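You operate a simulated robot arm through the tools that you are given. There is no shell and no other tool.

The job below is to be done with a simulated robot arm. You get a single attempt, and the scene is never put back.

Task
Pump the bench tyre up to the pressure on the card.
Fine: close the tap under the dial before the chuck goes back on its post. Where these are worked on the way, their far stop is far enough and under half their travel is too little: tap under the dial.

Only the result counts: the job must be done as asked and must still hold three seconds after the hand-in. Knocking over, shifting, dropping, spilling or breaking anything else fails it.

Robot
A 5-joint arm with a two-finger parallel gripper, fixed in place. Base frame: the origin is at the foot of the arm, x ahead of it, y to its left, z up. Readings come in mm, degrees, newtons and seconds.
It reaches about 1134 mm from its shoulder. Its first joint turns from -149.0 to 149.0 degrees. Payload 1.57 kg.
The TCP is the grasp point between the finger pads, 30 mm short of the fingertips. In the tool frame z runs along the fingers and y along their closing line. The gripper opens to 110 mm. The fingers are 24 mm wide and 12 mm thick; the gripper's body (48 by 112 mm) begins 78 mm behind the TCP.
Orientation is that of the tool frame in the base frame, as [roll, pitch, yaw] about the fixed x, y, z axes, in that order (R = Rz(yaw) Ry(pitch) Rx(roll)). With the fingers straight down and closing along the base's y, the tool's x points along the base's -x, its y along +y and its z along -z.

Tools
- The arm moves only by the tool play_rows. Its argument "steps" is one flat list of numbers, 7 for each row, row after row: the shift along the tool's x, y, z in units of 100 mm (1.0 is 100 mm), then the turn, a rotation vector about the tool's x, y, z in units of 180 degrees (1.0 is 180 degrees), then the closure, from 0 (fully open) to 1 (shut). In form: [tx, ty, tz, rx, ry, rz, jaw, tx, ty, tz, rx, ry, rz, jaw, ...]. A call has 1 to 20 rows; each row is the pose to reach, as a shift and turn from the pose commanded when the call began, along the tool's axes at that moment. A call with a number of a shift or a turn outside -1 to 1 is refused whole. A row lasts 0.2 s, in which the tool goes at most 50 mm and 8.6 degrees; a call with a longer step from one row to the next is refused whole, and so is a gripper value outside its range. Where a pose cannot be reached the arm comes as near as it can. A force on the tool above 40 N (or 10 N above the force at the start of the call, whichever is more), or a blocked arm, ends the call early, and 0.2 s more pass. The fingers move at their own pace (about 153 mm/s each) and stop on an object; they squeeze with about 22 N. The grip force told is the motor's: it shows also when the fingers shut on nothing. Time passes only in rows, and 0.2 s behind the last, so rows that repeat a pose let the fingers close. It gives the time, the measured TCP pose, the force on the tool (base axes), the opening and the grip force at its end, in the units of the frame above (readings bear some noise), with the torque about the TCP (base axes, N m) and any sound that the robot's microphone picked up, and new pictures: "show" is both (left out), scene, wrist or none.
- Cameras (640 x 400 px; columns grow to the right, rows downward): "scene" is fixed at [410.6, 646.3, 1494.2]; the picture's right is [-0.88, -0.48, 0.00], its down [-0.44, 0.80, -0.40] and it looks along [0.19, -0.35, -0.92] (base axes); focal length 339 px, centre (320, 200). "wrist" rides on the gripper at [70, 16, -141] in the tool frame; the picture's right is [-0.23, 0.97, 0.00], its down [-0.86, -0.20, -0.48] and it looks along [-0.47, -0.11, 0.88] (tool axes); focal length 222 px, centre (320, 200). There is no depth. A picture from a camera that has moved, and an enlarged one, comes with that camera's place and axes in the base frame and with its lens. The place of the scene camera against the robot may be out by one fixed shift of up to 18 mm in any direction.
- slide_trunk(by): slides the trunk up (or, below 0, down) by that many mm; the arm rides with it, the base frame stays. It gives what a move gives, with no picture.
- zoom(camera, box): a new picture of the part [left, top, right, bottom] of that camera's present view, enlarged. The clock stands still meanwhile.
- close_job(): hands the job in; it is judged then, once.

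Nothing tells you positions but the pictures and the camera data. Unless the task says otherwise, let go and move clear before handing in.

The tools are called after "Request:" by a JSON object that holds its "fn" and its "kwargs". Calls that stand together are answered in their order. play_rows: Moves the arm, as the interface text tells. Its arguments: {"type":"object","properties":{"steps":{"type":"array"},"show":{"type":"string","enum":["both","scene","wrist","none"]}},"required":["steps"]} The other tools are called the same way: slide_trunk (by) slides the trunk up or down; zoom (camera, box) takes an enlarged picture of a part of a camera's view; close_job () hands the job in.

At the start:

```text
t: 0.0
ee_pos: [465.1, 362.7, 1095.7]
ee_rot: [180.0, 0.0, 180.0]
contact_force: [0.6, -0.3, 0.0]
torque: [0.01, -0.02, 0.05]
width: 110.0
grasp_force: 0.1
trunk travel left (down, up): [-828.0, 142.0]
```

scene: 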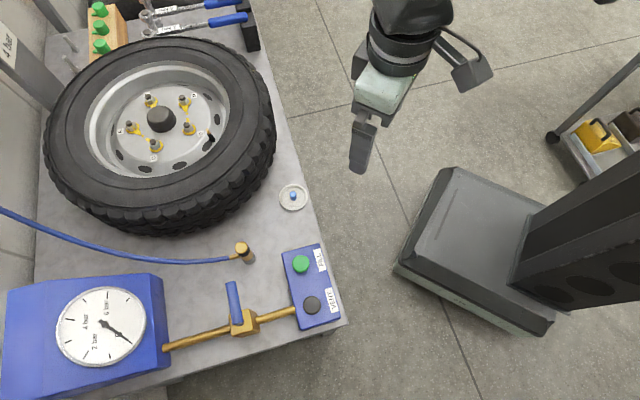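
wrist: 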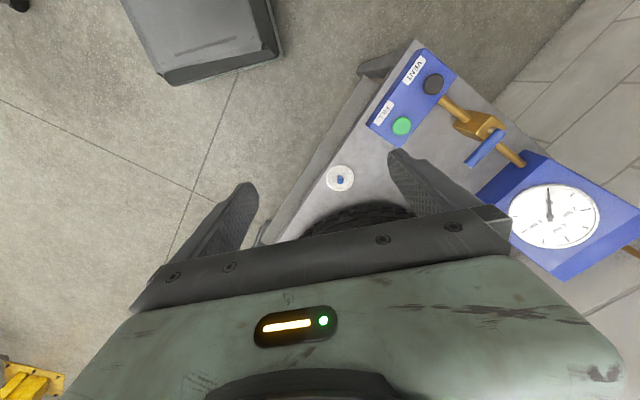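

I see a bench with a tyre, a blue gauge box with dial, a pipe with a tap, a FILL/VENT button box, an air hose with a chuck on a post, a valve cap, and a card at top left. I'll zoom in on these first.

Request:
{"fn": "zoom", "kwargs": {"camera": "scene", "box": [0, 220, 200, 400]}}

Request:
{"fn": "zoom", "kwargs": {"camera": "scene", "box": [200, 170, 360, 350]}}

Request:
{"fn": "zoom", "kwargs": {"camera": "scene", "box": [0, 0, 120, 100]}}

Request:
{"fn": "zoom", "kwargs": {"camera": "scene", "box": [40, 30, 290, 240]}}

Request:
{"fn": "zoom", "kwargs": {"camera": "wrist", "box": [300, 30, 640, 290]}}

```text
2.22 times, centred on (100, 310) of scene
camera zoom: at [410.6, 646.3, 1494.2], right [-0.88, -0.48, 0.0], down [-0.44, 0.8, -0.4], along [0.19, -0.35, -0.92], focal length 753 px, centre (809, -44)
```

zoom: 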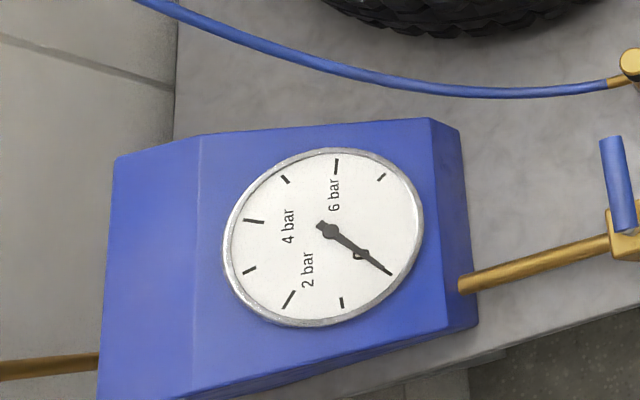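

```text
2.22 times, centred on (280, 260) of scene
camera zoom: at [410.6, 646.3, 1494.2], right [-0.88, -0.48, 0.0], down [-0.44, 0.8, -0.4], along [0.19, -0.35, -0.92], focal length 753 px, centre (409, 67)
```

zoom: 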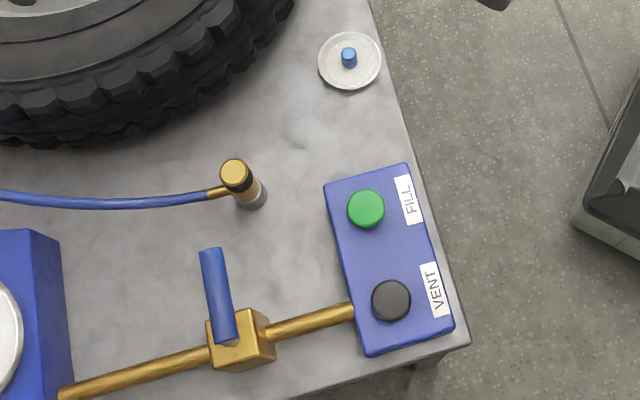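

```text
4.00 times, centred on (60, 50) of scene
camera zoom: at [410.6, 646.3, 1494.2], right [-0.88, -0.48, 0.0], down [-0.44, 0.8, -0.4], along [0.19, -0.35, -0.92], focal length 1356 px, centre (1360, 800)
```

zoom: 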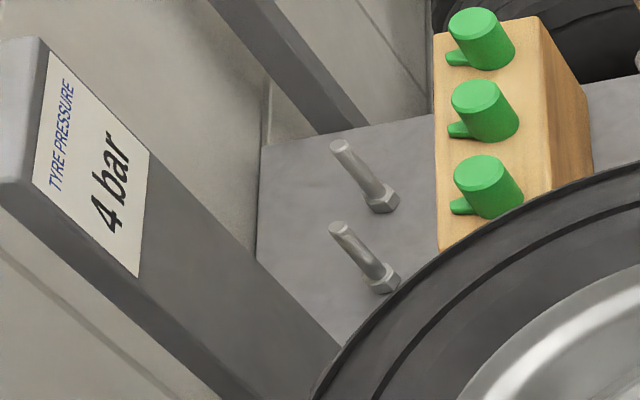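

```text
1.90 times, centred on (165, 135) of scene
camera zoom: at [410.6, 646.3, 1494.2], right [-0.88, -0.48, 0.0], down [-0.44, 0.8, -0.4], along [0.19, -0.35, -0.92], focal length 646 px, centre (615, 324)
```

zoom: 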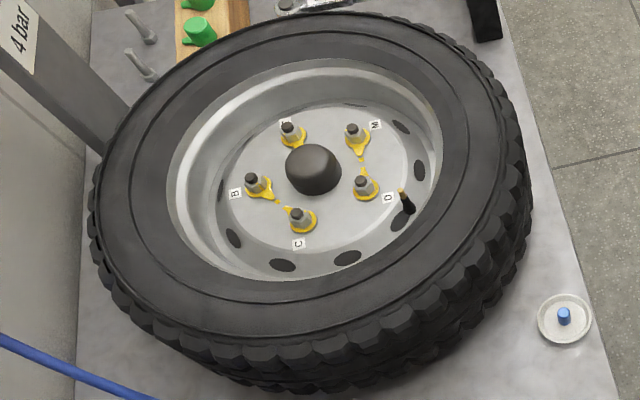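

```text
1.54 times, centred on (470, 160) of wrist
camera zoom: at [395.4, 379.0, 1236.1], right [0.23, 0.97, 0.0], down [0.86, -0.2, 0.48], along [0.47, -0.11, -0.88], focal length 342 px, centre (89, 262)
```

zoom: 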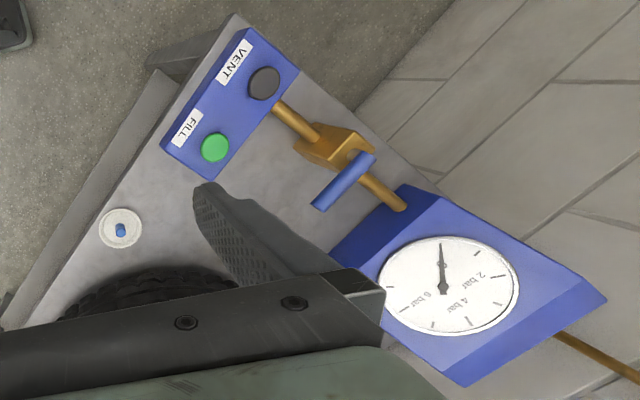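

The card says 4 bar and the dial reads 0. The chuck is on its post at about (650, 555) and the valve stem is inside the rim at about (850, 370). I'll move the wrist camera over these to look closer.

Request:
{"fn": "play_rows", "kwargs": {"steps": [-0.33, 0, 0, 0, 0, 0, 0, -0.66, 0, 0, 0, 0, 0, 0, -1, 0, 0, 0, 0, 0, 0], "show": "none"}}

Request:
{"fn": "play_rows", "kwargs": {"steps": [-0.33, 0.2, 0, 0, 0, 0, 0, -0.66, 0.4, 0, 0, 0, 0, 0, -1, 0.6, 0, 0, 0, 0, 0], "show": "both"}}

```text
t: 0.8
ee_pos: [564.3, 363.3, 1095.7]
ee_rot: [-180.0, 0.1, 180.0]
contact_force: [-0.1, -0.8, 0.4]
torque: [0.0, 0.03, -0.01]
width: 110.2
grasp_force: 0.0
trunk travel left (down, up): [-828.0, 142.0]
```

```text
t: 1.6
ee_pos: [663.0, 421.4, 1094.7]
ee_rot: [180.0, 0.0, -180.0]
contact_force: [-0.2, -0.6, 0.0]
torque: [0.0, 0.02, 0.0]
width: 110.2
grasp_force: 0.0
trunk travel left (down, up): [-828.0, 142.0]
camera wrist: at [593.6, 439.5, 1236.0], right [0.23, 0.97, 0.0], down [0.86, -0.2, 0.48], along [0.47, -0.11, -0.88], focal length 222 px, centre (320, 200)
```

scene: 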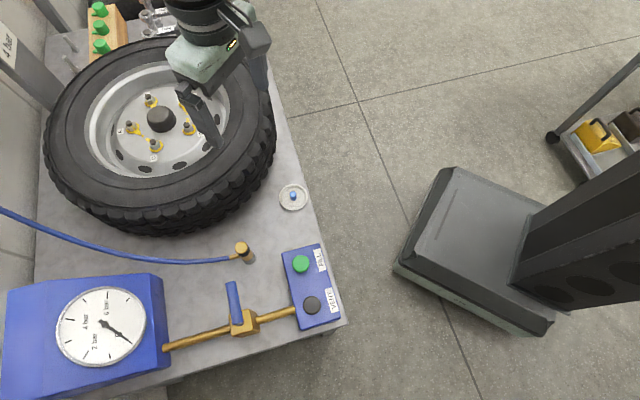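
wrist: 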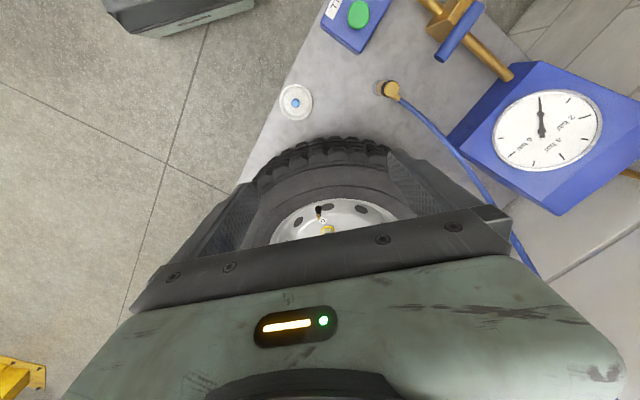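

The chuck sits near (640, 555) and the valve stem near (800-840, 385). I'll move the wrist camera further over the wheel.

Request:
{"fn": "play_rows", "kwargs": {"steps": [-0.33, 0, 0, 0, 0, 0, 0, -0.66, 0, 0, 0, 0, 0, 0, -1, 0, 0, 0, 0, 0, 0], "show": "wrist"}}

Request:
{"fn": "play_rows", "kwargs": {"steps": [-0.33, 0, 0, 0, 0, 0, 0, -0.66, 0, 0, 0, 0, 0, 0, -1, 0, 0, 0, 0, 0, 0], "show": "wrist"}}

```text
t: 2.4
ee_pos: [765.9, 422.7, 1095.7]
ee_rot: [-180.0, 0.0, -180.0]
contact_force: [-0.6, -0.5, -0.4]
torque: [0.04, 0.01, 0.01]
width: 110.0
grasp_force: 0.1
trunk travel left (down, up): [-828.0, 142.0]
camera wrist: at [696.1, 438.9, 1236.0], right [0.23, 0.97, 0.0], down [0.86, -0.2, 0.48], along [0.47, -0.11, -0.88], focal length 222 px, centre (320, 200)
```

wrist: 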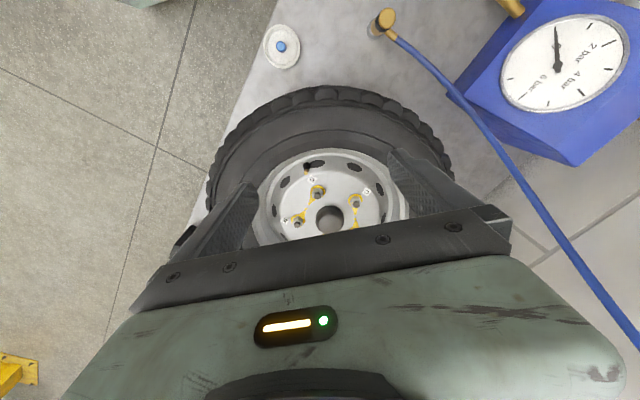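

```text
t: 3.2
ee_pos: [847.1, 411.4, 1095.3]
ee_rot: [179.9, 0.0, 180.0]
contact_force: [0.0, -0.1, 0.2]
torque: [-0.02, -0.01, 0.02]
width: 110.1
grasp_force: 0.1
out of reach, approached as far as the arm can: row 3
trunk travel left (down, up): [-828.0, 142.0]
camera wrist: at [776.9, 427.1, 1236.2], right [0.23, 0.97, 0.0], down [0.85, -0.2, 0.48], along [0.47, -0.11, -0.88], focal length 222 px, centre (320, 200)
```

wrist: 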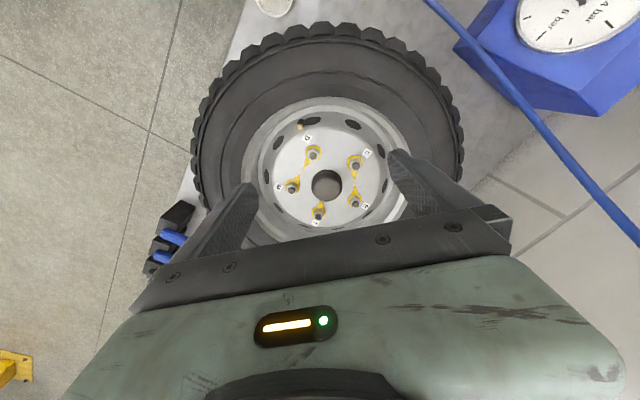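

Request:
{"fn": "zoom", "kwargs": {"camera": "wrist", "box": [240, 80, 420, 240]}}

Request:
{"fn": "zoom", "kwargs": {"camera": "scene", "box": [40, 30, 290, 240]}}

```text
2.50 times, centred on (330, 160) of wrist
camera zoom: at [776.9, 427.1, 1236.2], right [0.23, 0.97, 0.0], down [0.85, -0.2, 0.48], along [0.47, -0.11, -0.88], focal length 555 px, centre (295, 300)
```

zoom: 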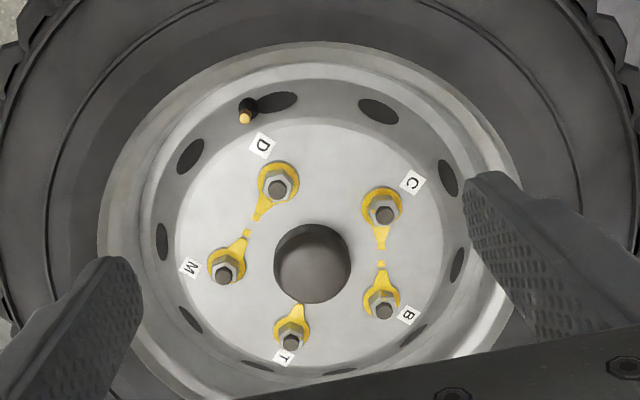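

```text
1.90 times, centred on (165, 135) of scene
camera zoom: at [410.6, 646.3, 1494.2], right [-0.88, -0.48, 0.0], down [-0.44, 0.8, -0.4], along [0.19, -0.35, -0.92], focal length 646 px, centre (615, 324)
```

zoom: 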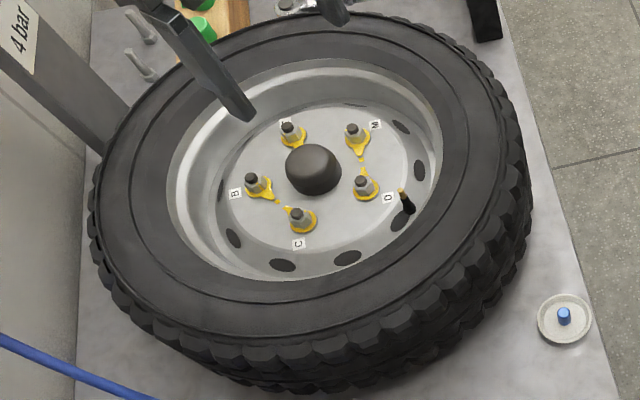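

Request:
{"fn": "play_rows", "kwargs": {"steps": [0.4, 0, 0, 0, 0, 0, 0, 0.8, 0, 0, 0, 0, 0, 0], "show": "wrist"}}

Request:
{"fn": "zoom", "kwargs": {"camera": "wrist", "box": [240, 80, 420, 240]}}

Request:
{"fn": "zoom", "kwargs": {"camera": "wrist", "box": [350, 0, 440, 60]}}

```text
t: 3.8
ee_pos: [764.3, 412.7, 1095.7]
ee_rot: [-180.0, -0.1, -180.0]
contact_force: [-0.8, -0.4, 0.7]
torque: [0.0, -0.03, 0.0]
width: 109.8
grasp_force: 0.1
trunk travel left (down, up): [-828.0, 142.0]
camera wrist: at [695.4, 429.0, 1236.3], right [0.23, 0.97, 0.0], down [0.85, -0.2, 0.48], along [0.47, -0.11, -0.88], focal length 222 px, centre (320, 200)
```

wrist: 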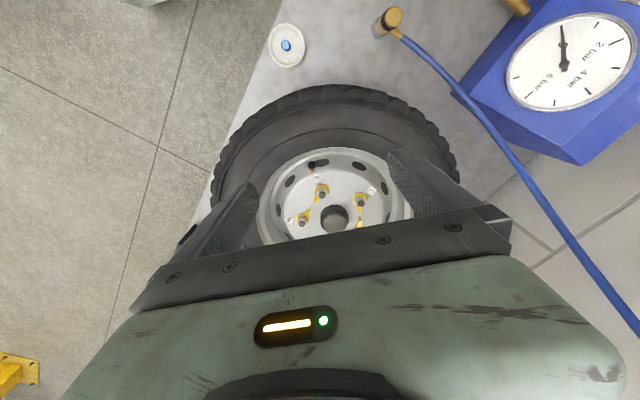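

```text
2.50 times, centred on (330, 160) of wrist
camera zoom: at [695.4, 429.0, 1236.3], right [0.23, 0.97, 0.0], down [0.85, -0.2, 0.48], along [0.47, -0.11, -0.88], focal length 555 px, centre (295, 300)
```

zoom: 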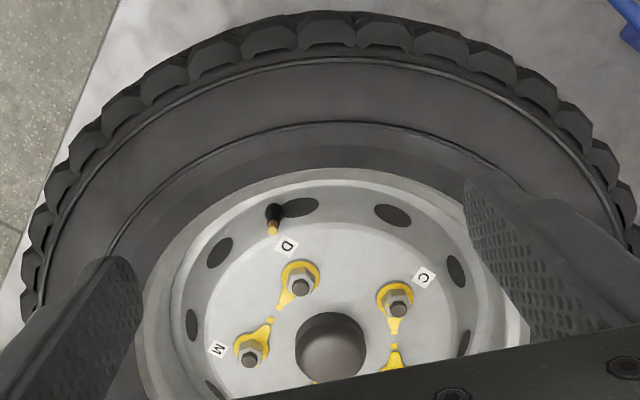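

```text
6.67 times, centred on (395, 30) of wrist
camera zoom: at [695.4, 429.0, 1236.3], right [0.23, 0.97, 0.0], down [0.85, -0.2, 0.48], along [0.47, -0.11, -0.88], focal length 1481 px, centre (-180, 1333)
```

zoom: 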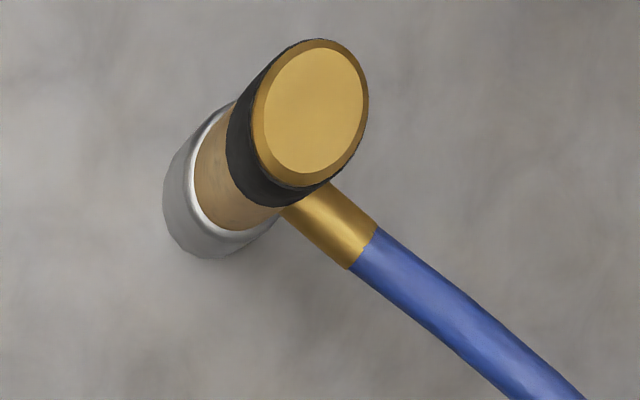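

The valve tip triangulates to about (839, 378, 855) and the chuck top to about (638, 558, 784). I'll lower the tool to get a closer view of the stem.

Request:
{"fn": "play_rows", "kwargs": {"steps": [-0.1, -0.2, 0.4, 0, 0, 0, 0, -0.2, -0.3, 0.8, 0, 0, 0, 0, -0.2, -0.3, 1.0, 0, 0, 0, 0], "show": "both"}}

Request:
{"fn": "zoom", "kwargs": {"camera": "wrist", "box": [240, 60, 400, 200]}}

```text
t: 4.6
ee_pos: [783.4, 387.0, 1095.1]
ee_rot: [180.0, 0.0, -179.9]
contact_force: [-0.5, 0.1, -0.4]
torque: [0.01, -0.03, 0.02]
width: 109.8
grasp_force: 0.0
out of reach, approached as far as the arm can: row 1, 2, 3
trunk travel left (down, up): [-828.0, 142.0]
camera wrist: at [714.6, 402.9, 1236.0], right [0.23, 0.97, 0.0], down [0.86, -0.2, 0.48], along [0.47, -0.11, -0.88], focal length 222 px, centre (320, 200)
```

scene: 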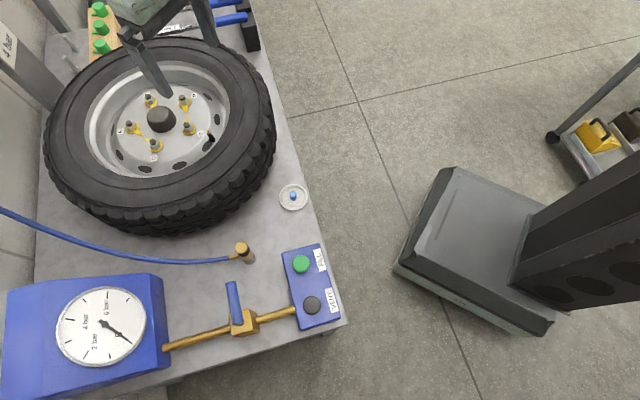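
wrist: 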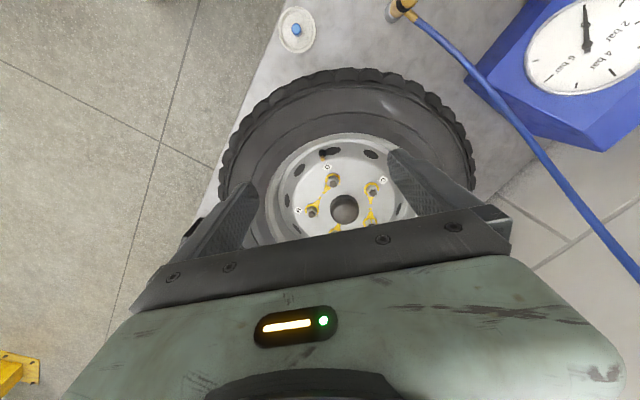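

```text
2.86 times, centred on (320, 130) of wrist
camera zoom: at [714.6, 402.9, 1236.0], right [0.23, 0.97, 0.0], down [0.86, -0.2, 0.48], along [0.47, -0.11, -0.88], focal length 635 px, centre (320, 400)
```

zoom: 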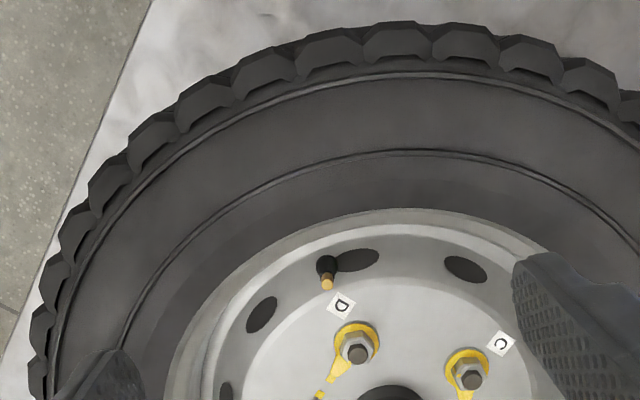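

The arm is at its lower limit at this trunk height, so I'll slide the trunk down.

Request:
{"fn": "slide_trunk", "kwargs": {"by": -100}}

Request:
{"fn": "play_rows", "kwargs": {"steps": [0, 0, 0, 0, 0, 0, 0], "show": "both"}}

Request:
{"fn": "zoom", "kwargs": {"camera": "wrist", "box": [240, 60, 400, 200]}}

```text
t: 5.9
ee_pos: [784.1, 387.0, 994.9]
ee_rot: [179.9, 0.1, -180.0]
contact_force: [-0.1, -0.1, 1.0]
torque: [0.02, 0.01, 0.02]
width: 109.9
grasp_force: 0.0
trunk travel left (down, up): [-728.0, 242.0]
```

```text
t: 6.3
ee_pos: [785.0, 386.7, 995.9]
ee_rot: [-180.0, 0.0, -180.0]
contact_force: [0.3, 0.3, 0.3]
torque: [0.01, -0.01, 0.0]
width: 110.1
grasp_force: 0.1
trunk travel left (down, up): [-728.0, 242.0]
camera wrist: at [714.6, 402.8, 1136.1], right [0.23, 0.97, 0.0], down [0.86, -0.2, 0.48], along [0.47, -0.11, -0.88], focal length 222 px, centre (320, 200)
```

scene: 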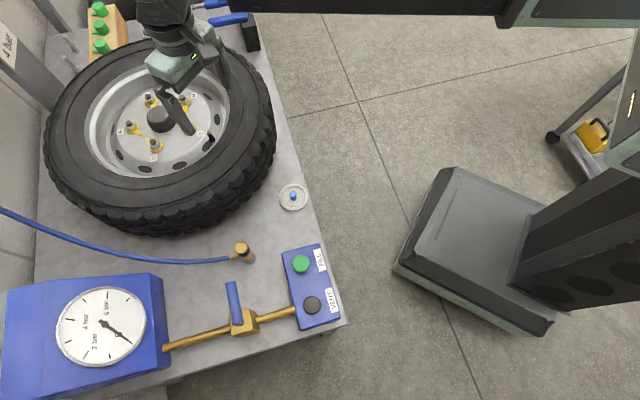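
wrist: 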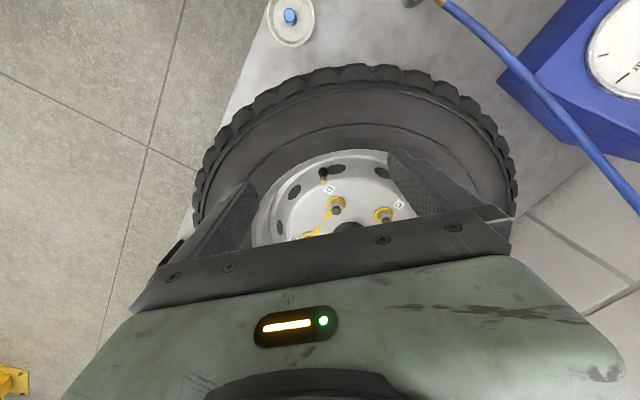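

```text
2.86 times, centred on (320, 130) of wrist
camera zoom: at [714.6, 402.8, 1136.1], right [0.23, 0.97, 0.0], down [0.86, -0.2, 0.48], along [0.47, -0.11, -0.88], focal length 635 px, centre (320, 400)
```

zoom: 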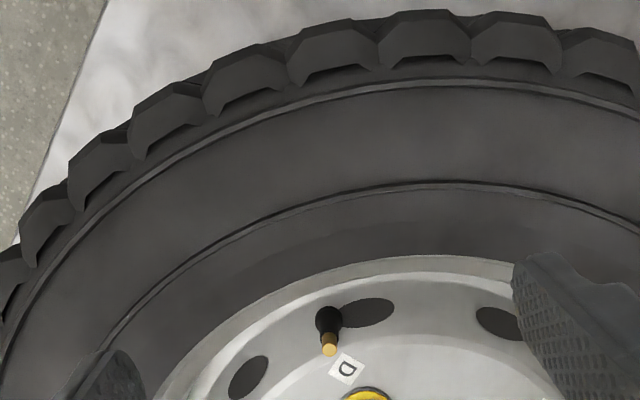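

The stem looks vertical, with its tip at about (840, 378, 853). Next I'll look closely at the chuck, the tap and the buttons.

Request:
{"fn": "play_rows", "kwargs": {"steps": [0.3, 0.2, 0, 0, 0, 0, 0, 0.6, 0.4, 0, 0, 0, 0, 0, 1.0, 0.6, 0, 0, 0, 0, 0], "show": "none"}}

Request:
{"fn": "play_rows", "kwargs": {"steps": [0.2, 0.3, 0, 0, 0, 0, 0, 0.4, 0.6, 0, 0, 0, 0, 0], "show": "wrist"}}

Request:
{"fn": "zoom", "kwargs": {"camera": "wrist", "box": [300, 0, 640, 220]}}

```text
t: 7.1
ee_pos: [683.8, 447.8, 995.0]
ee_rot: [-180.0, 0.0, 179.9]
contact_force: [0.4, 0.2, 0.4]
torque: [0.0, -0.06, 0.0]
width: 110.1
grasp_force: 0.1
trunk travel left (down, up): [-728.0, 242.0]
```

```text
t: 7.7
ee_pos: [644.5, 506.7, 994.9]
ee_rot: [180.0, 0.0, 180.0]
contact_force: [-0.2, -0.1, 1.0]
torque: [0.01, -0.02, -0.04]
width: 109.8
grasp_force: 0.0
trunk travel left (down, up): [-728.0, 242.0]
camera wrist: at [574.9, 522.9, 1136.1], right [0.23, 0.97, 0.0], down [0.86, -0.2, 0.48], along [0.47, -0.11, -0.88], focal length 222 px, centre (320, 200)
```

wrist: 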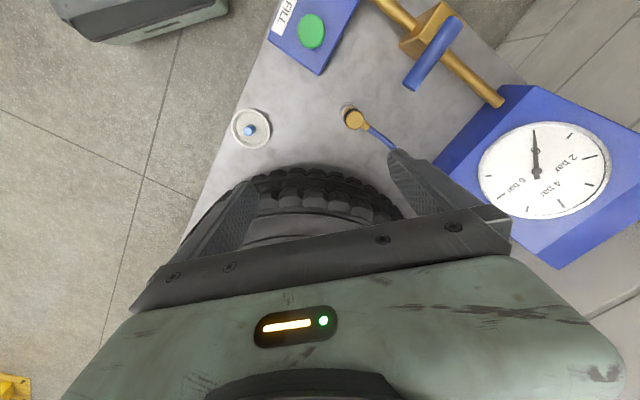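

```text
1.82 times, centred on (470, 110) of wrist
camera zoom: at [574.9, 522.9, 1136.1], right [0.23, 0.97, 0.0], down [0.86, -0.2, 0.48], along [0.47, -0.11, -0.88], focal length 404 px, centre (47, 364)
```

zoom: 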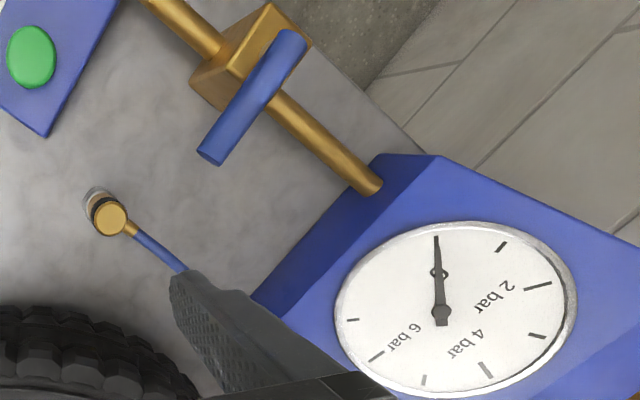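

Request:
{"fn": "zoom", "kwargs": {"camera": "wrist", "box": [320, 80, 410, 160]}}

Request:
{"fn": "zoom", "kwargs": {"camera": "wrist", "box": [360, 0, 520, 120]}}

Request:
{"fn": "zoom", "kwargs": {"camera": "wrist", "box": [240, 0, 380, 100]}}

```text
5.00 times, centred on (365, 120) of wrist
camera zoom: at [574.9, 522.9, 1136.1], right [0.23, 0.97, 0.0], down [0.86, -0.2, 0.48], along [0.47, -0.11, -0.88], focal length 1111 px, centre (95, 600)
```

zoom: 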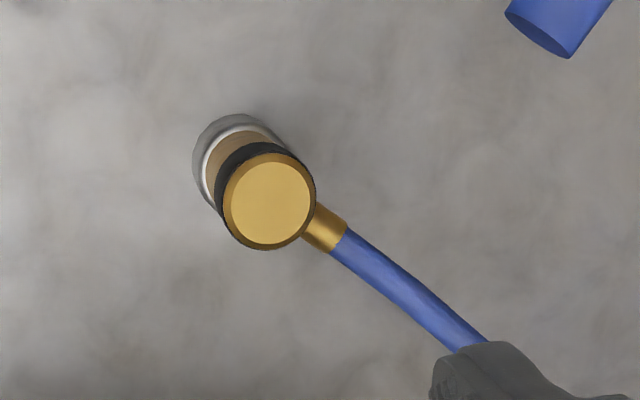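

```text
3.33 times, centred on (440, 60) of wrist
camera zoom: at [574.9, 522.9, 1136.1], right [0.23, 0.97, 0.0], down [0.86, -0.2, 0.48], along [0.47, -0.11, -0.88], focal length 740 px, centre (-80, 667)
```

zoom: 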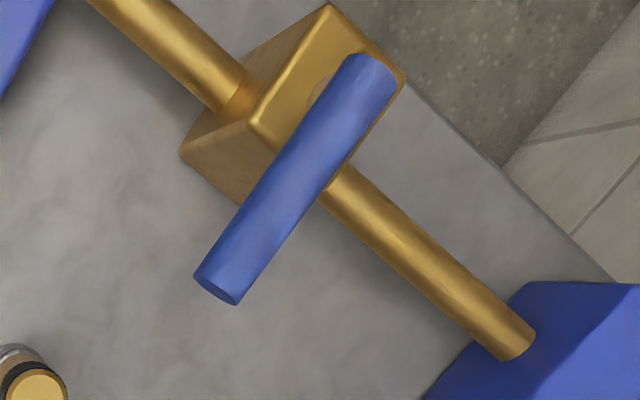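

```text
4.00 times, centred on (310, 50) of wrist
camera zoom: at [574.9, 522.9, 1136.1], right [0.23, 0.97, 0.0], down [0.86, -0.2, 0.48], along [0.47, -0.11, -0.88], focal length 888 px, centre (360, 800)
```

zoom: 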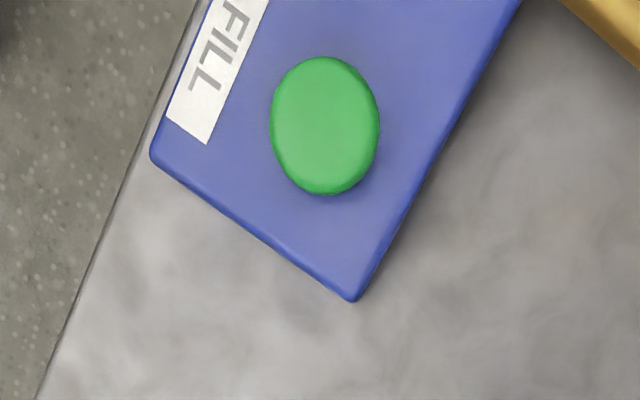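

The chuck top is at about (639.5, 559.5, 796) with its hose leaving at a bearing near 45°, and the FILL button is at about (517, 524, 759). I'll take more zooms to size the chuck.

Request:
{"fn": "zoom", "kwargs": {"camera": "scene", "box": [220, 230, 270, 275]}}

Request:
{"fn": "zoom", "kwargs": {"camera": "scene", "box": [190, 260, 350, 360]}}

```text
8.89 times, centred on (245, 252) of scene
camera zoom: at [410.6, 646.3, 1494.2], right [-0.88, -0.48, 0.0], down [-0.44, 0.8, -0.4], along [0.19, -0.35, -0.92], focal length 3013 px, centre (987, -267)
```

zoom: 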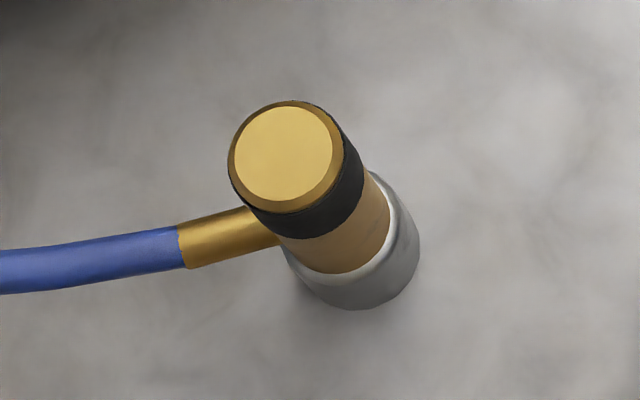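

```text
4.00 times, centred on (270, 310) of scene
camera zoom: at [410.6, 646.3, 1494.2], right [-0.88, -0.48, 0.0], down [-0.44, 0.8, -0.4], along [0.19, -0.35, -0.92], focal length 1356 px, centre (520, -240)
```

zoom: 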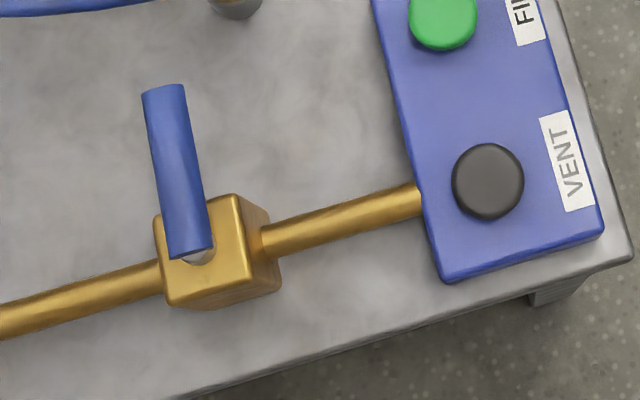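

The chuck's cap and collar span about z 773 to 796, above a cup post whose rim is near 732. I'll turn the tool so the jaws close across the hose direction and move above the chuck with a partial opening.

Request:
{"fn": "play_rows", "kwargs": {"steps": [0.01, 0.09, 0, 0, 0, -0.042, 0.45, 0.02, 0.18, 0, 0, 0, -0.084, 0.45, 0.03, 0.27, 0, 0, 0, -0.126, 0.45, 0.04, 0.36, 0, 0, 0, -0.168, 0.45, 0.05, 0.45, 0, 0, 0, -0.21, 0.45, 0.05, 0.528, 0, 0, 0, -0.25, 0.45, 0.05, 0.528, 0, 0, 0, -0.25, 0.45], "show": "both"}}

Request:
{"fn": "slide_trunk", "kwargs": {"by": -120}}

Request:
{"fn": "play_rows", "kwargs": {"steps": [0, 0, 0, 0, 0, 0, 0.45], "show": "both"}}

```text
t: 9.3
ee_pos: [638.0, 559.4, 995.4]
ee_rot: [180.0, 0.1, -134.9]
contact_force: [0.0, -0.5, 0.5]
torque: [-0.02, 0.03, 0.0]
width: 60.6
grasp_force: 0.0
trunk travel left (down, up): [-728.0, 242.0]
camera wrist: at [578.6, 521.1, 1136.1], right [-0.53, 0.85, 0.0], down [0.74, 0.46, 0.48], along [0.41, 0.25, -0.88], focal length 222 px, centre (320, 200)
```

scene: 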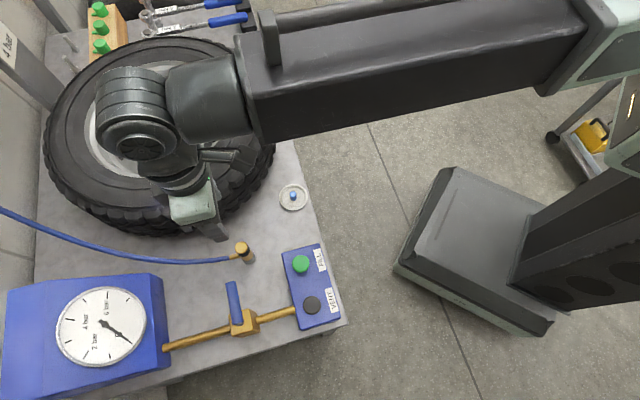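
wrist: 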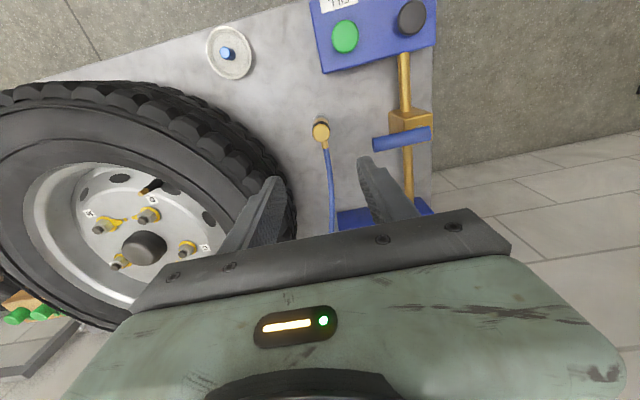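

```text
t: 10.8
ee_pos: [639.7, 558.2, 875.1]
ee_rot: [-180.0, 0.0, -135.0]
contact_force: [0.7, 0.8, -0.4]
torque: [0.03, -0.01, 0.0]
width: 60.5
grasp_force: 0.1
trunk travel left (down, up): [-608.0, 362.0]
```

```text
t: 11.2
ee_pos: [639.8, 559.4, 874.5]
ee_rot: [180.0, 0.0, -135.0]
contact_force: [0.2, 0.1, -0.8]
torque: [0.02, -0.02, 0.02]
width: 60.7
grasp_force: 0.0
trunk travel left (down, up): [-608.0, 362.0]
camera wrist: at [578.6, 521.0, 1016.1], right [-0.53, 0.85, 0.0], down [0.75, 0.46, 0.48], along [0.41, 0.25, -0.88], focal length 222 px, centre (320, 200)
```

scene: 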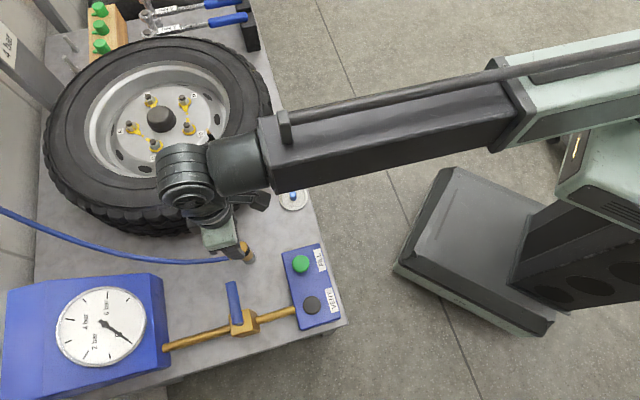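
wrist: 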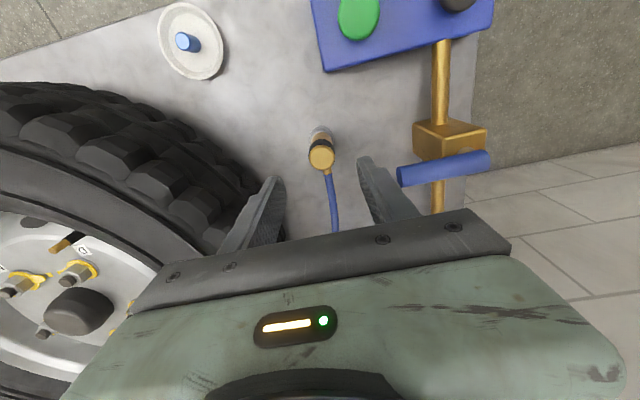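

The tool is centred over the chuck. I'll lower it onto the cap and collar, then grip.

Request:
{"fn": "slide_trunk", "kwargs": {"by": -90}}

Request:
{"fn": "play_rows", "kwargs": {"steps": [0, 0, 0, 0, 0, 0, 0.45], "show": "both"}}

```text
t: 12.5
ee_pos: [639.8, 559.9, 784.8]
ee_rot: [179.9, 0.1, -135.0]
contact_force: [0.6, 0.5, -0.1]
torque: [0.0, 0.01, -0.01]
width: 60.5
grasp_force: 0.1
trunk travel left (down, up): [-518.0, 452.0]
```

```text
t: 12.9
ee_pos: [639.1, 559.0, 785.7]
ee_rot: [180.0, 0.0, -134.9]
contact_force: [0.7, -0.8, -0.1]
torque: [-0.02, 0.01, 0.0]
width: 60.4
grasp_force: 0.1
trunk travel left (down, up): [-518.0, 452.0]
camera wrist: at [578.6, 521.0, 926.1], right [-0.53, 0.85, 0.0], down [0.75, 0.46, 0.48], along [0.41, 0.25, -0.88], focal length 222 px, centre (320, 200)
```

scene: 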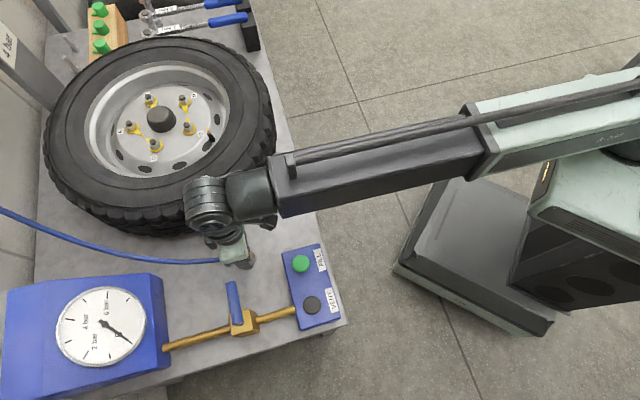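
wrist: 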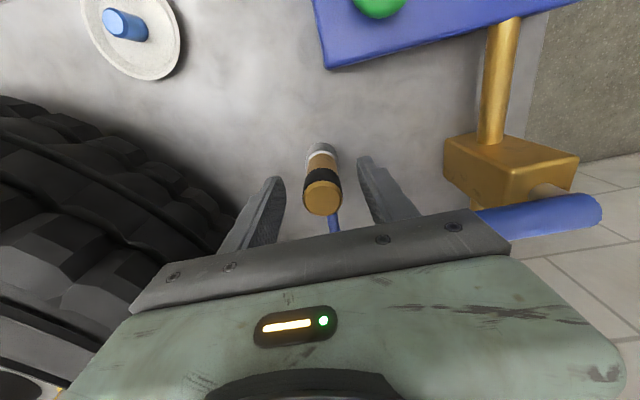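

Request:
{"fn": "play_rows", "kwargs": {"steps": [0, 0, 0, 0, 0, 0, 1, 0, 0, 0, 0, 0, 0, 1, 0, 0, 0, 0, 0, 0, 1], "show": "wrist"}}

Request:
{"fn": "zoom", "kwargs": {"camera": "wrist", "box": [240, 120, 400, 240]}}

```text
t: 13.7
ee_pos: [638.7, 558.8, 784.3]
ee_rot: [-179.9, 0.0, -135.0]
contact_force: [-2.0, 0.6, 0.6]
torque: [-0.03, -0.02, 0.01]
width: 26.4
grasp_force: 21.8
trunk travel left (down, up): [-518.0, 452.0]
camera wrist: at [578.4, 521.2, 926.1], right [-0.53, 0.85, 0.0], down [0.75, 0.46, 0.48], along [0.41, 0.25, -0.88], focal length 222 px, centre (320, 200)
```

wrist: 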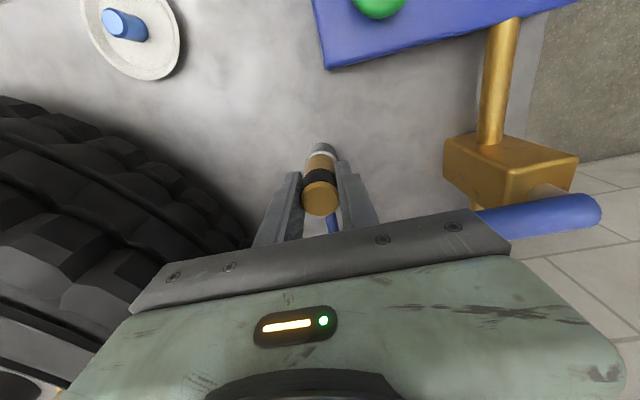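

```text
3.33 times, centred on (320, 180) of wrist
camera zoom: at [578.4, 521.2, 926.1], right [-0.53, 0.85, 0.0], down [0.75, 0.46, 0.48], along [0.41, 0.25, -0.88], focal length 740 px, centre (320, 267)
```

zoom: 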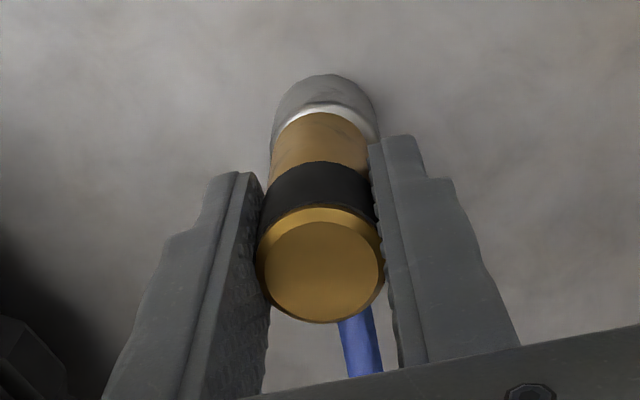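

The chuck is gripped at 26.4 mm. I'll lift it off the post.

Request:
{"fn": "play_rows", "kwargs": {"steps": [0, 0, -0.1, 0, 0, 0, 1, 0, 0, -0.25, 0, 0, 0, 1, 0, 0, -0.45, 0, 0, 0, 1, 0, 0, -0.7, 0, 0, 0, 1, 0, 0, -1, 0, 0, 0, 1], "show": "both"}}

Request:
{"fn": "zoom", "kwargs": {"camera": "wrist", "box": [240, 120, 400, 240]}}

```text
t: 14.9
ee_pos: [639.5, 558.7, 785.5]
ee_rot: [-180.0, -0.1, -135.0]
contact_force: [-3.8, 1.8, -0.1]
torque: [0.13, 0.15, 0.02]
width: 26.2
grasp_force: 22.1
out of reach, approached as far as the arm can: row 1, 2, 3, 4, 5
trunk travel left (down, up): [-518.0, 452.0]
camera wrist: at [578.4, 521.2, 926.1], right [-0.53, 0.85, 0.0], down [0.75, 0.46, 0.48], along [0.41, 0.25, -0.88], focal length 222 px, centre (320, 200)
```

scene: 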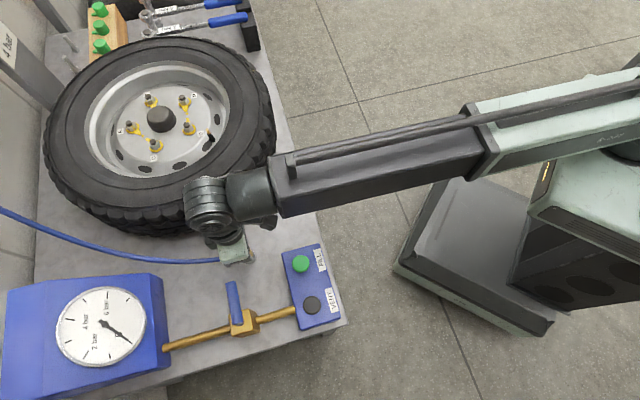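
wrist: 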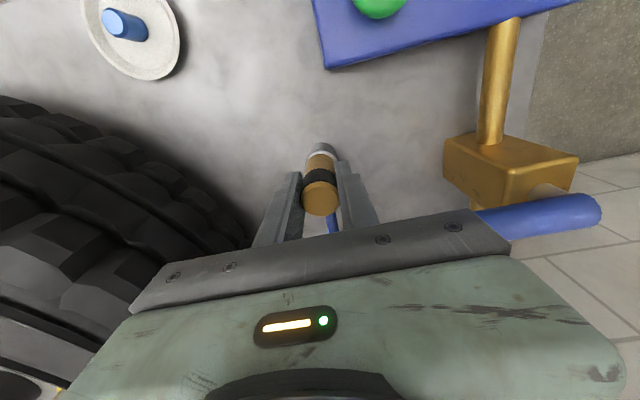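

```text
3.33 times, centred on (320, 180) of wrist
camera zoom: at [578.4, 521.2, 926.1], right [-0.53, 0.85, 0.0], down [0.75, 0.46, 0.48], along [0.41, 0.25, -0.88], focal length 740 px, centre (320, 267)
```

zoom: 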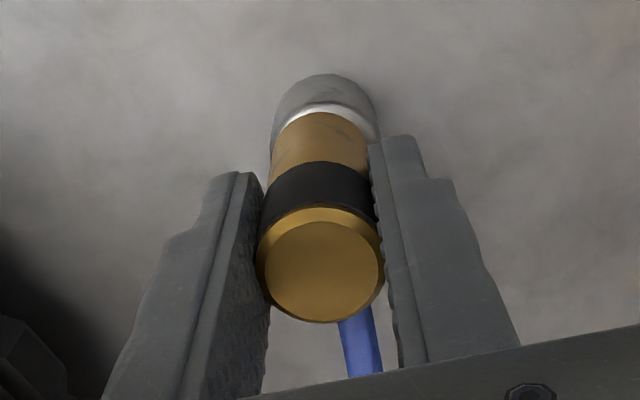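

The arm can't move vertically by itself, so height comes only from the trunk. I'll lift with the trunk.

Request:
{"fn": "slide_trunk", "kwargs": {"by": 40}}

Request:
{"fn": "play_rows", "kwargs": {"steps": [0, 0, 0, 0, 0, 0, 1], "show": "both"}}

Request:
{"fn": "zoom", "kwargs": {"camera": "wrist", "box": [240, 120, 400, 240]}}

```text
t: 15.7
ee_pos: [639.4, 559.1, 825.5]
ee_rot: [-180.0, 0.0, -135.0]
contact_force: [-0.8, -0.3, -1.3]
torque: [-0.03, 0.01, 0.06]
width: 26.0
grasp_force: 22.0
trunk travel left (down, up): [-558.0, 412.0]
```

```text
t: 16.1
ee_pos: [639.9, 559.3, 825.8]
ee_rot: [180.0, 0.0, -135.0]
contact_force: [0.5, -0.8, -1.3]
torque: [-0.03, -0.02, 0.01]
width: 26.3
grasp_force: 22.2
trunk travel left (down, up): [-558.0, 412.0]
camera wrist: at [578.7, 521.1, 966.0], right [-0.53, 0.85, 0.0], down [0.75, 0.46, 0.48], along [0.41, 0.25, -0.88], focal length 222 px, centre (320, 200)
```

scene: 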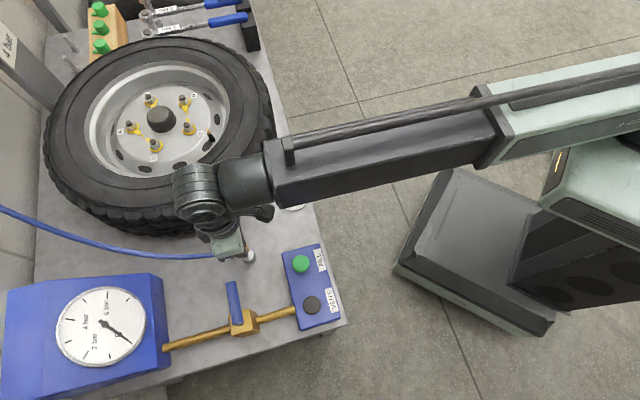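
wrist: 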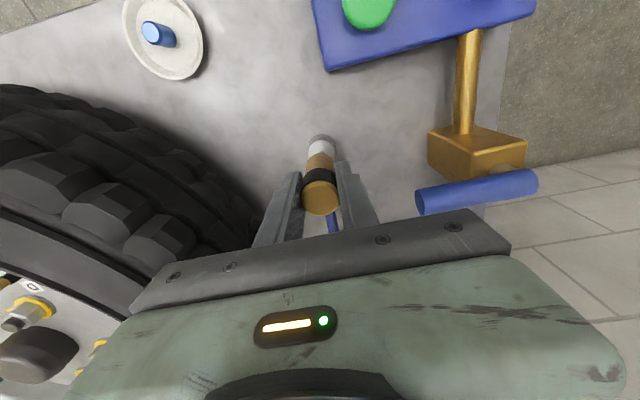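

```text
3.33 times, centred on (320, 180) of wrist
camera zoom: at [578.7, 521.1, 966.0], right [-0.53, 0.85, 0.0], down [0.75, 0.46, 0.48], along [0.41, 0.25, -0.88], focal length 740 px, centre (320, 267)
```

zoom: 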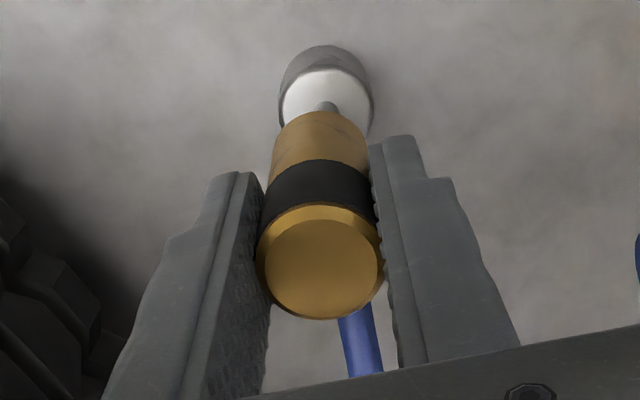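

The chuck is off, exposing a shouldered post with a pin. I'll lift above tyre height.

Request:
{"fn": "slide_trunk", "kwargs": {"by": 190}}

Request:
{"fn": "play_rows", "kwargs": {"steps": [0, 0, 0, 0, 0, 0, 1], "show": "both"}}

```text
t: 18.2
ee_pos: [639.1, 559.2, 1013.7]
ee_rot: [179.9, 0.0, -135.0]
contact_force: [1.1, 0.4, -1.6]
torque: [-0.02, -0.03, -0.02]
width: 26.1
grasp_force: 21.7
trunk travel left (down, up): [-748.0, 222.0]
```

```text
t: 18.6
ee_pos: [639.5, 559.9, 1015.7]
ee_rot: [180.0, 0.1, -135.0]
contact_force: [-0.4, -0.6, -1.8]
torque: [-0.01, 0.01, -0.01]
width: 26.3
grasp_force: 22.1
trunk travel left (down, up): [-748.0, 222.0]
camera wrist: at [578.8, 521.0, 1156.0], right [-0.53, 0.85, 0.0], down [0.75, 0.46, 0.48], along [0.41, 0.25, -0.88], focal length 222 px, centre (320, 200)
```

scene: 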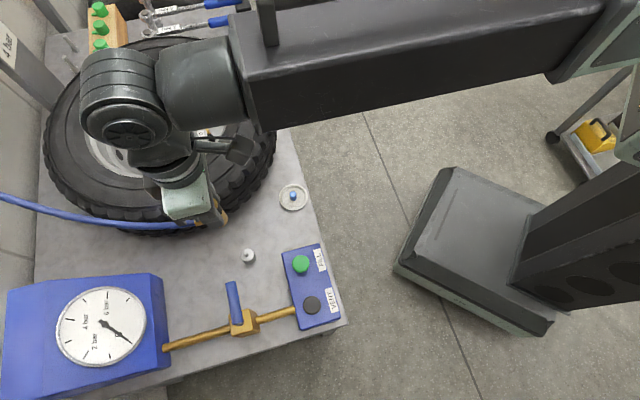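
wrist: 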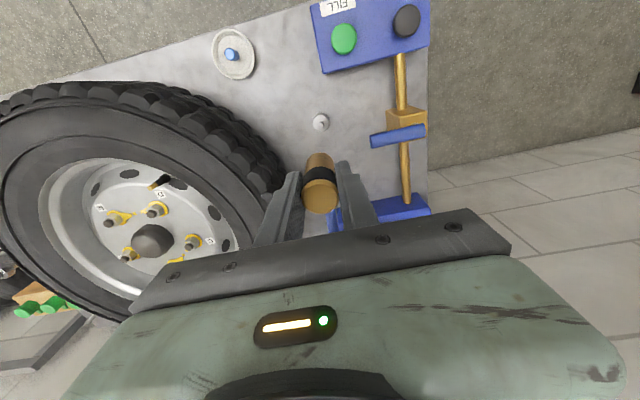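

Request:
{"fn": "zoom", "kwargs": {"camera": "wrist", "box": [290, 90, 350, 140]}}

Request:
{"fn": "zoom", "kwargs": {"camera": "scene", "box": [220, 230, 270, 275]}}

Request:
{"fn": "zoom", "kwargs": {"camera": "wrist", "box": [100, 150, 220, 250]}}

```text
8.00 times, centred on (320, 115) of wrist
camera zoom: at [578.8, 521.0, 1156.0], right [-0.53, 0.85, 0.0], down [0.75, 0.46, 0.48], along [0.41, 0.25, -0.88], focal length 1777 px, centre (320, 880)
```

zoom: 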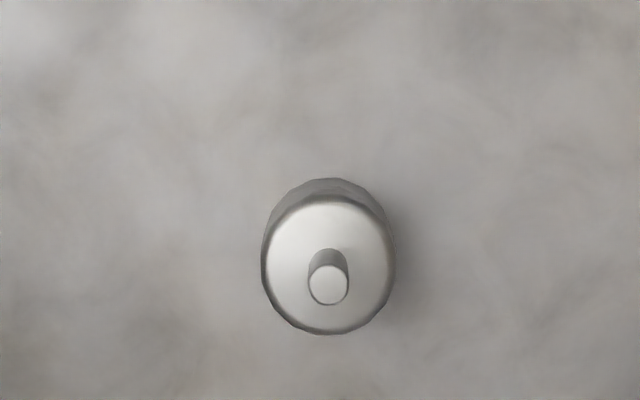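

```text
8.89 times, centred on (245, 252) of scene
camera zoom: at [410.6, 646.3, 1494.2], right [-0.88, -0.48, 0.0], down [-0.44, 0.8, -0.4], along [0.19, -0.35, -0.92], focal length 3013 px, centre (987, -267)
```

zoom: 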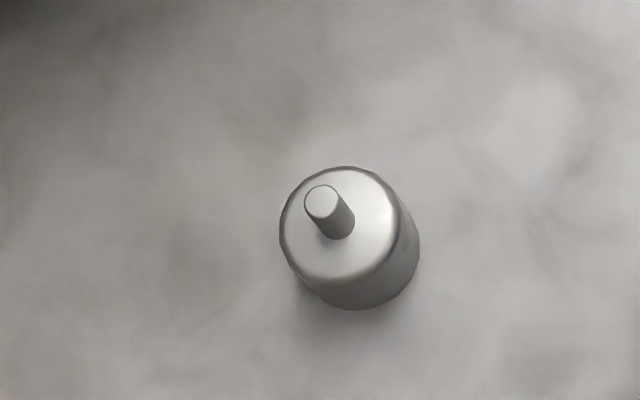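

```text
4.00 times, centred on (160, 200) of wrist
camera zoom: at [578.8, 521.0, 1156.0], right [-0.53, 0.85, 0.0], down [0.75, 0.46, 0.48], along [0.41, 0.25, -0.88], focal length 888 px, centre (960, 200)
```

zoom: 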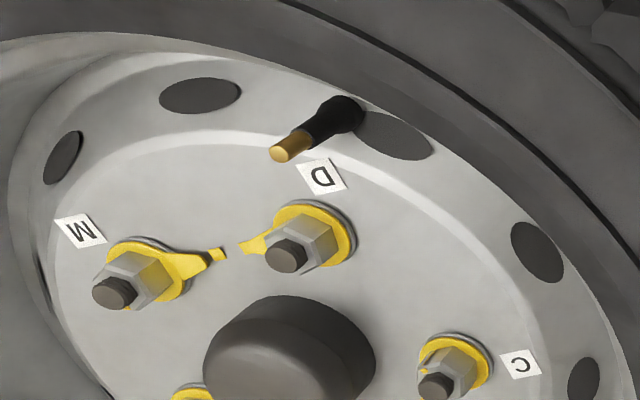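

The stem tip is confirmed at about (839.5, 378, 853), and the post pin at about (640, 560). I'll carry the chuck over the wheel toward the stem.

Request:
{"fn": "play_rows", "kwargs": {"steps": [-0.01, -0.25, 0, 0, 0, 0, 1, -0.02, -0.5, 0, 0, 0, 0, 1, -0.03, -0.75, 0, 0, 0, 0, 1, -0.04, -0.9, 0, 0, 0, 0, 1], "show": "scene"}}

Request:
{"fn": "play_rows", "kwargs": {"steps": [-0.01, -0.25, 0, 0, 0, 0, 1, -0.02, -0.5, 0, 0, 0, 0, 1, -0.03, -0.75, 0, 0, 0, 0, 1, -0.04, -0.9, 0, 0, 0, 0, 1], "show": "both"}}

```text
t: 19.6
ee_pos: [704.9, 498.0, 1014.0]
ee_rot: [180.0, 0.0, -135.0]
contact_force: [0.6, -0.3, -1.9]
torque: [-0.03, -0.01, 0.01]
width: 26.4
grasp_force: 22.0
trunk travel left (down, up): [-748.0, 222.0]
```

scene: 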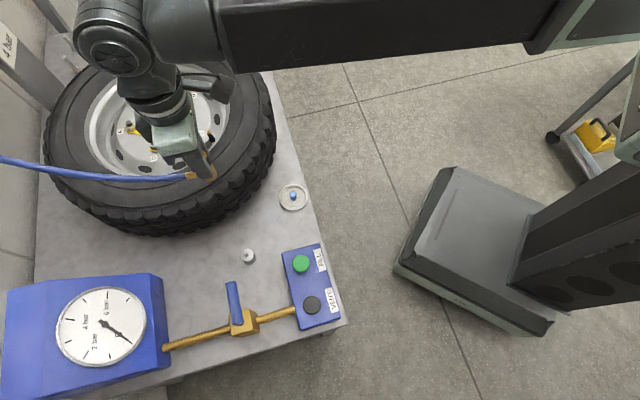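

```text
t: 20.6
ee_pos: [772.2, 437.5, 1015.5]
ee_rot: [180.0, 0.0, -135.1]
contact_force: [-0.8, 0.8, -2.9]
torque: [-0.02, 0.03, 0.01]
width: 26.3
grasp_force: 22.4
trunk travel left (down, up): [-748.0, 222.0]
camera wrist: at [712.1, 399.4, 1155.9], right [-0.53, 0.85, 0.0], down [0.75, 0.46, 0.48], along [0.41, 0.25, -0.88], focal length 222 px, centre (320, 200)
```

scene: 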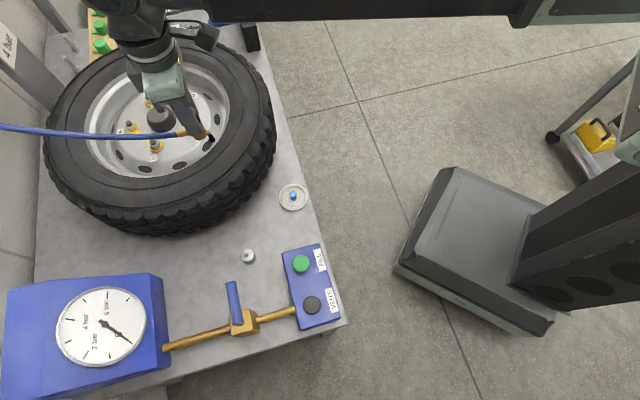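
wrist: 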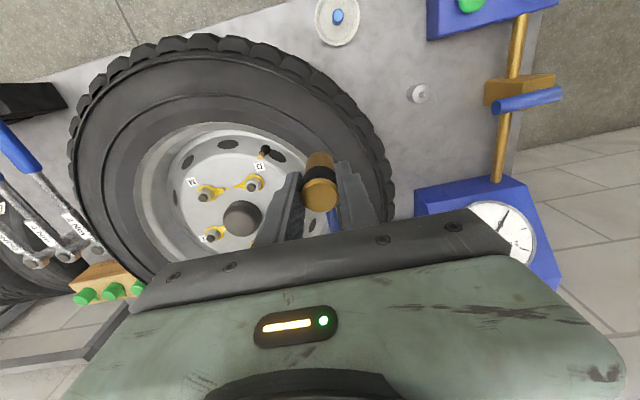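

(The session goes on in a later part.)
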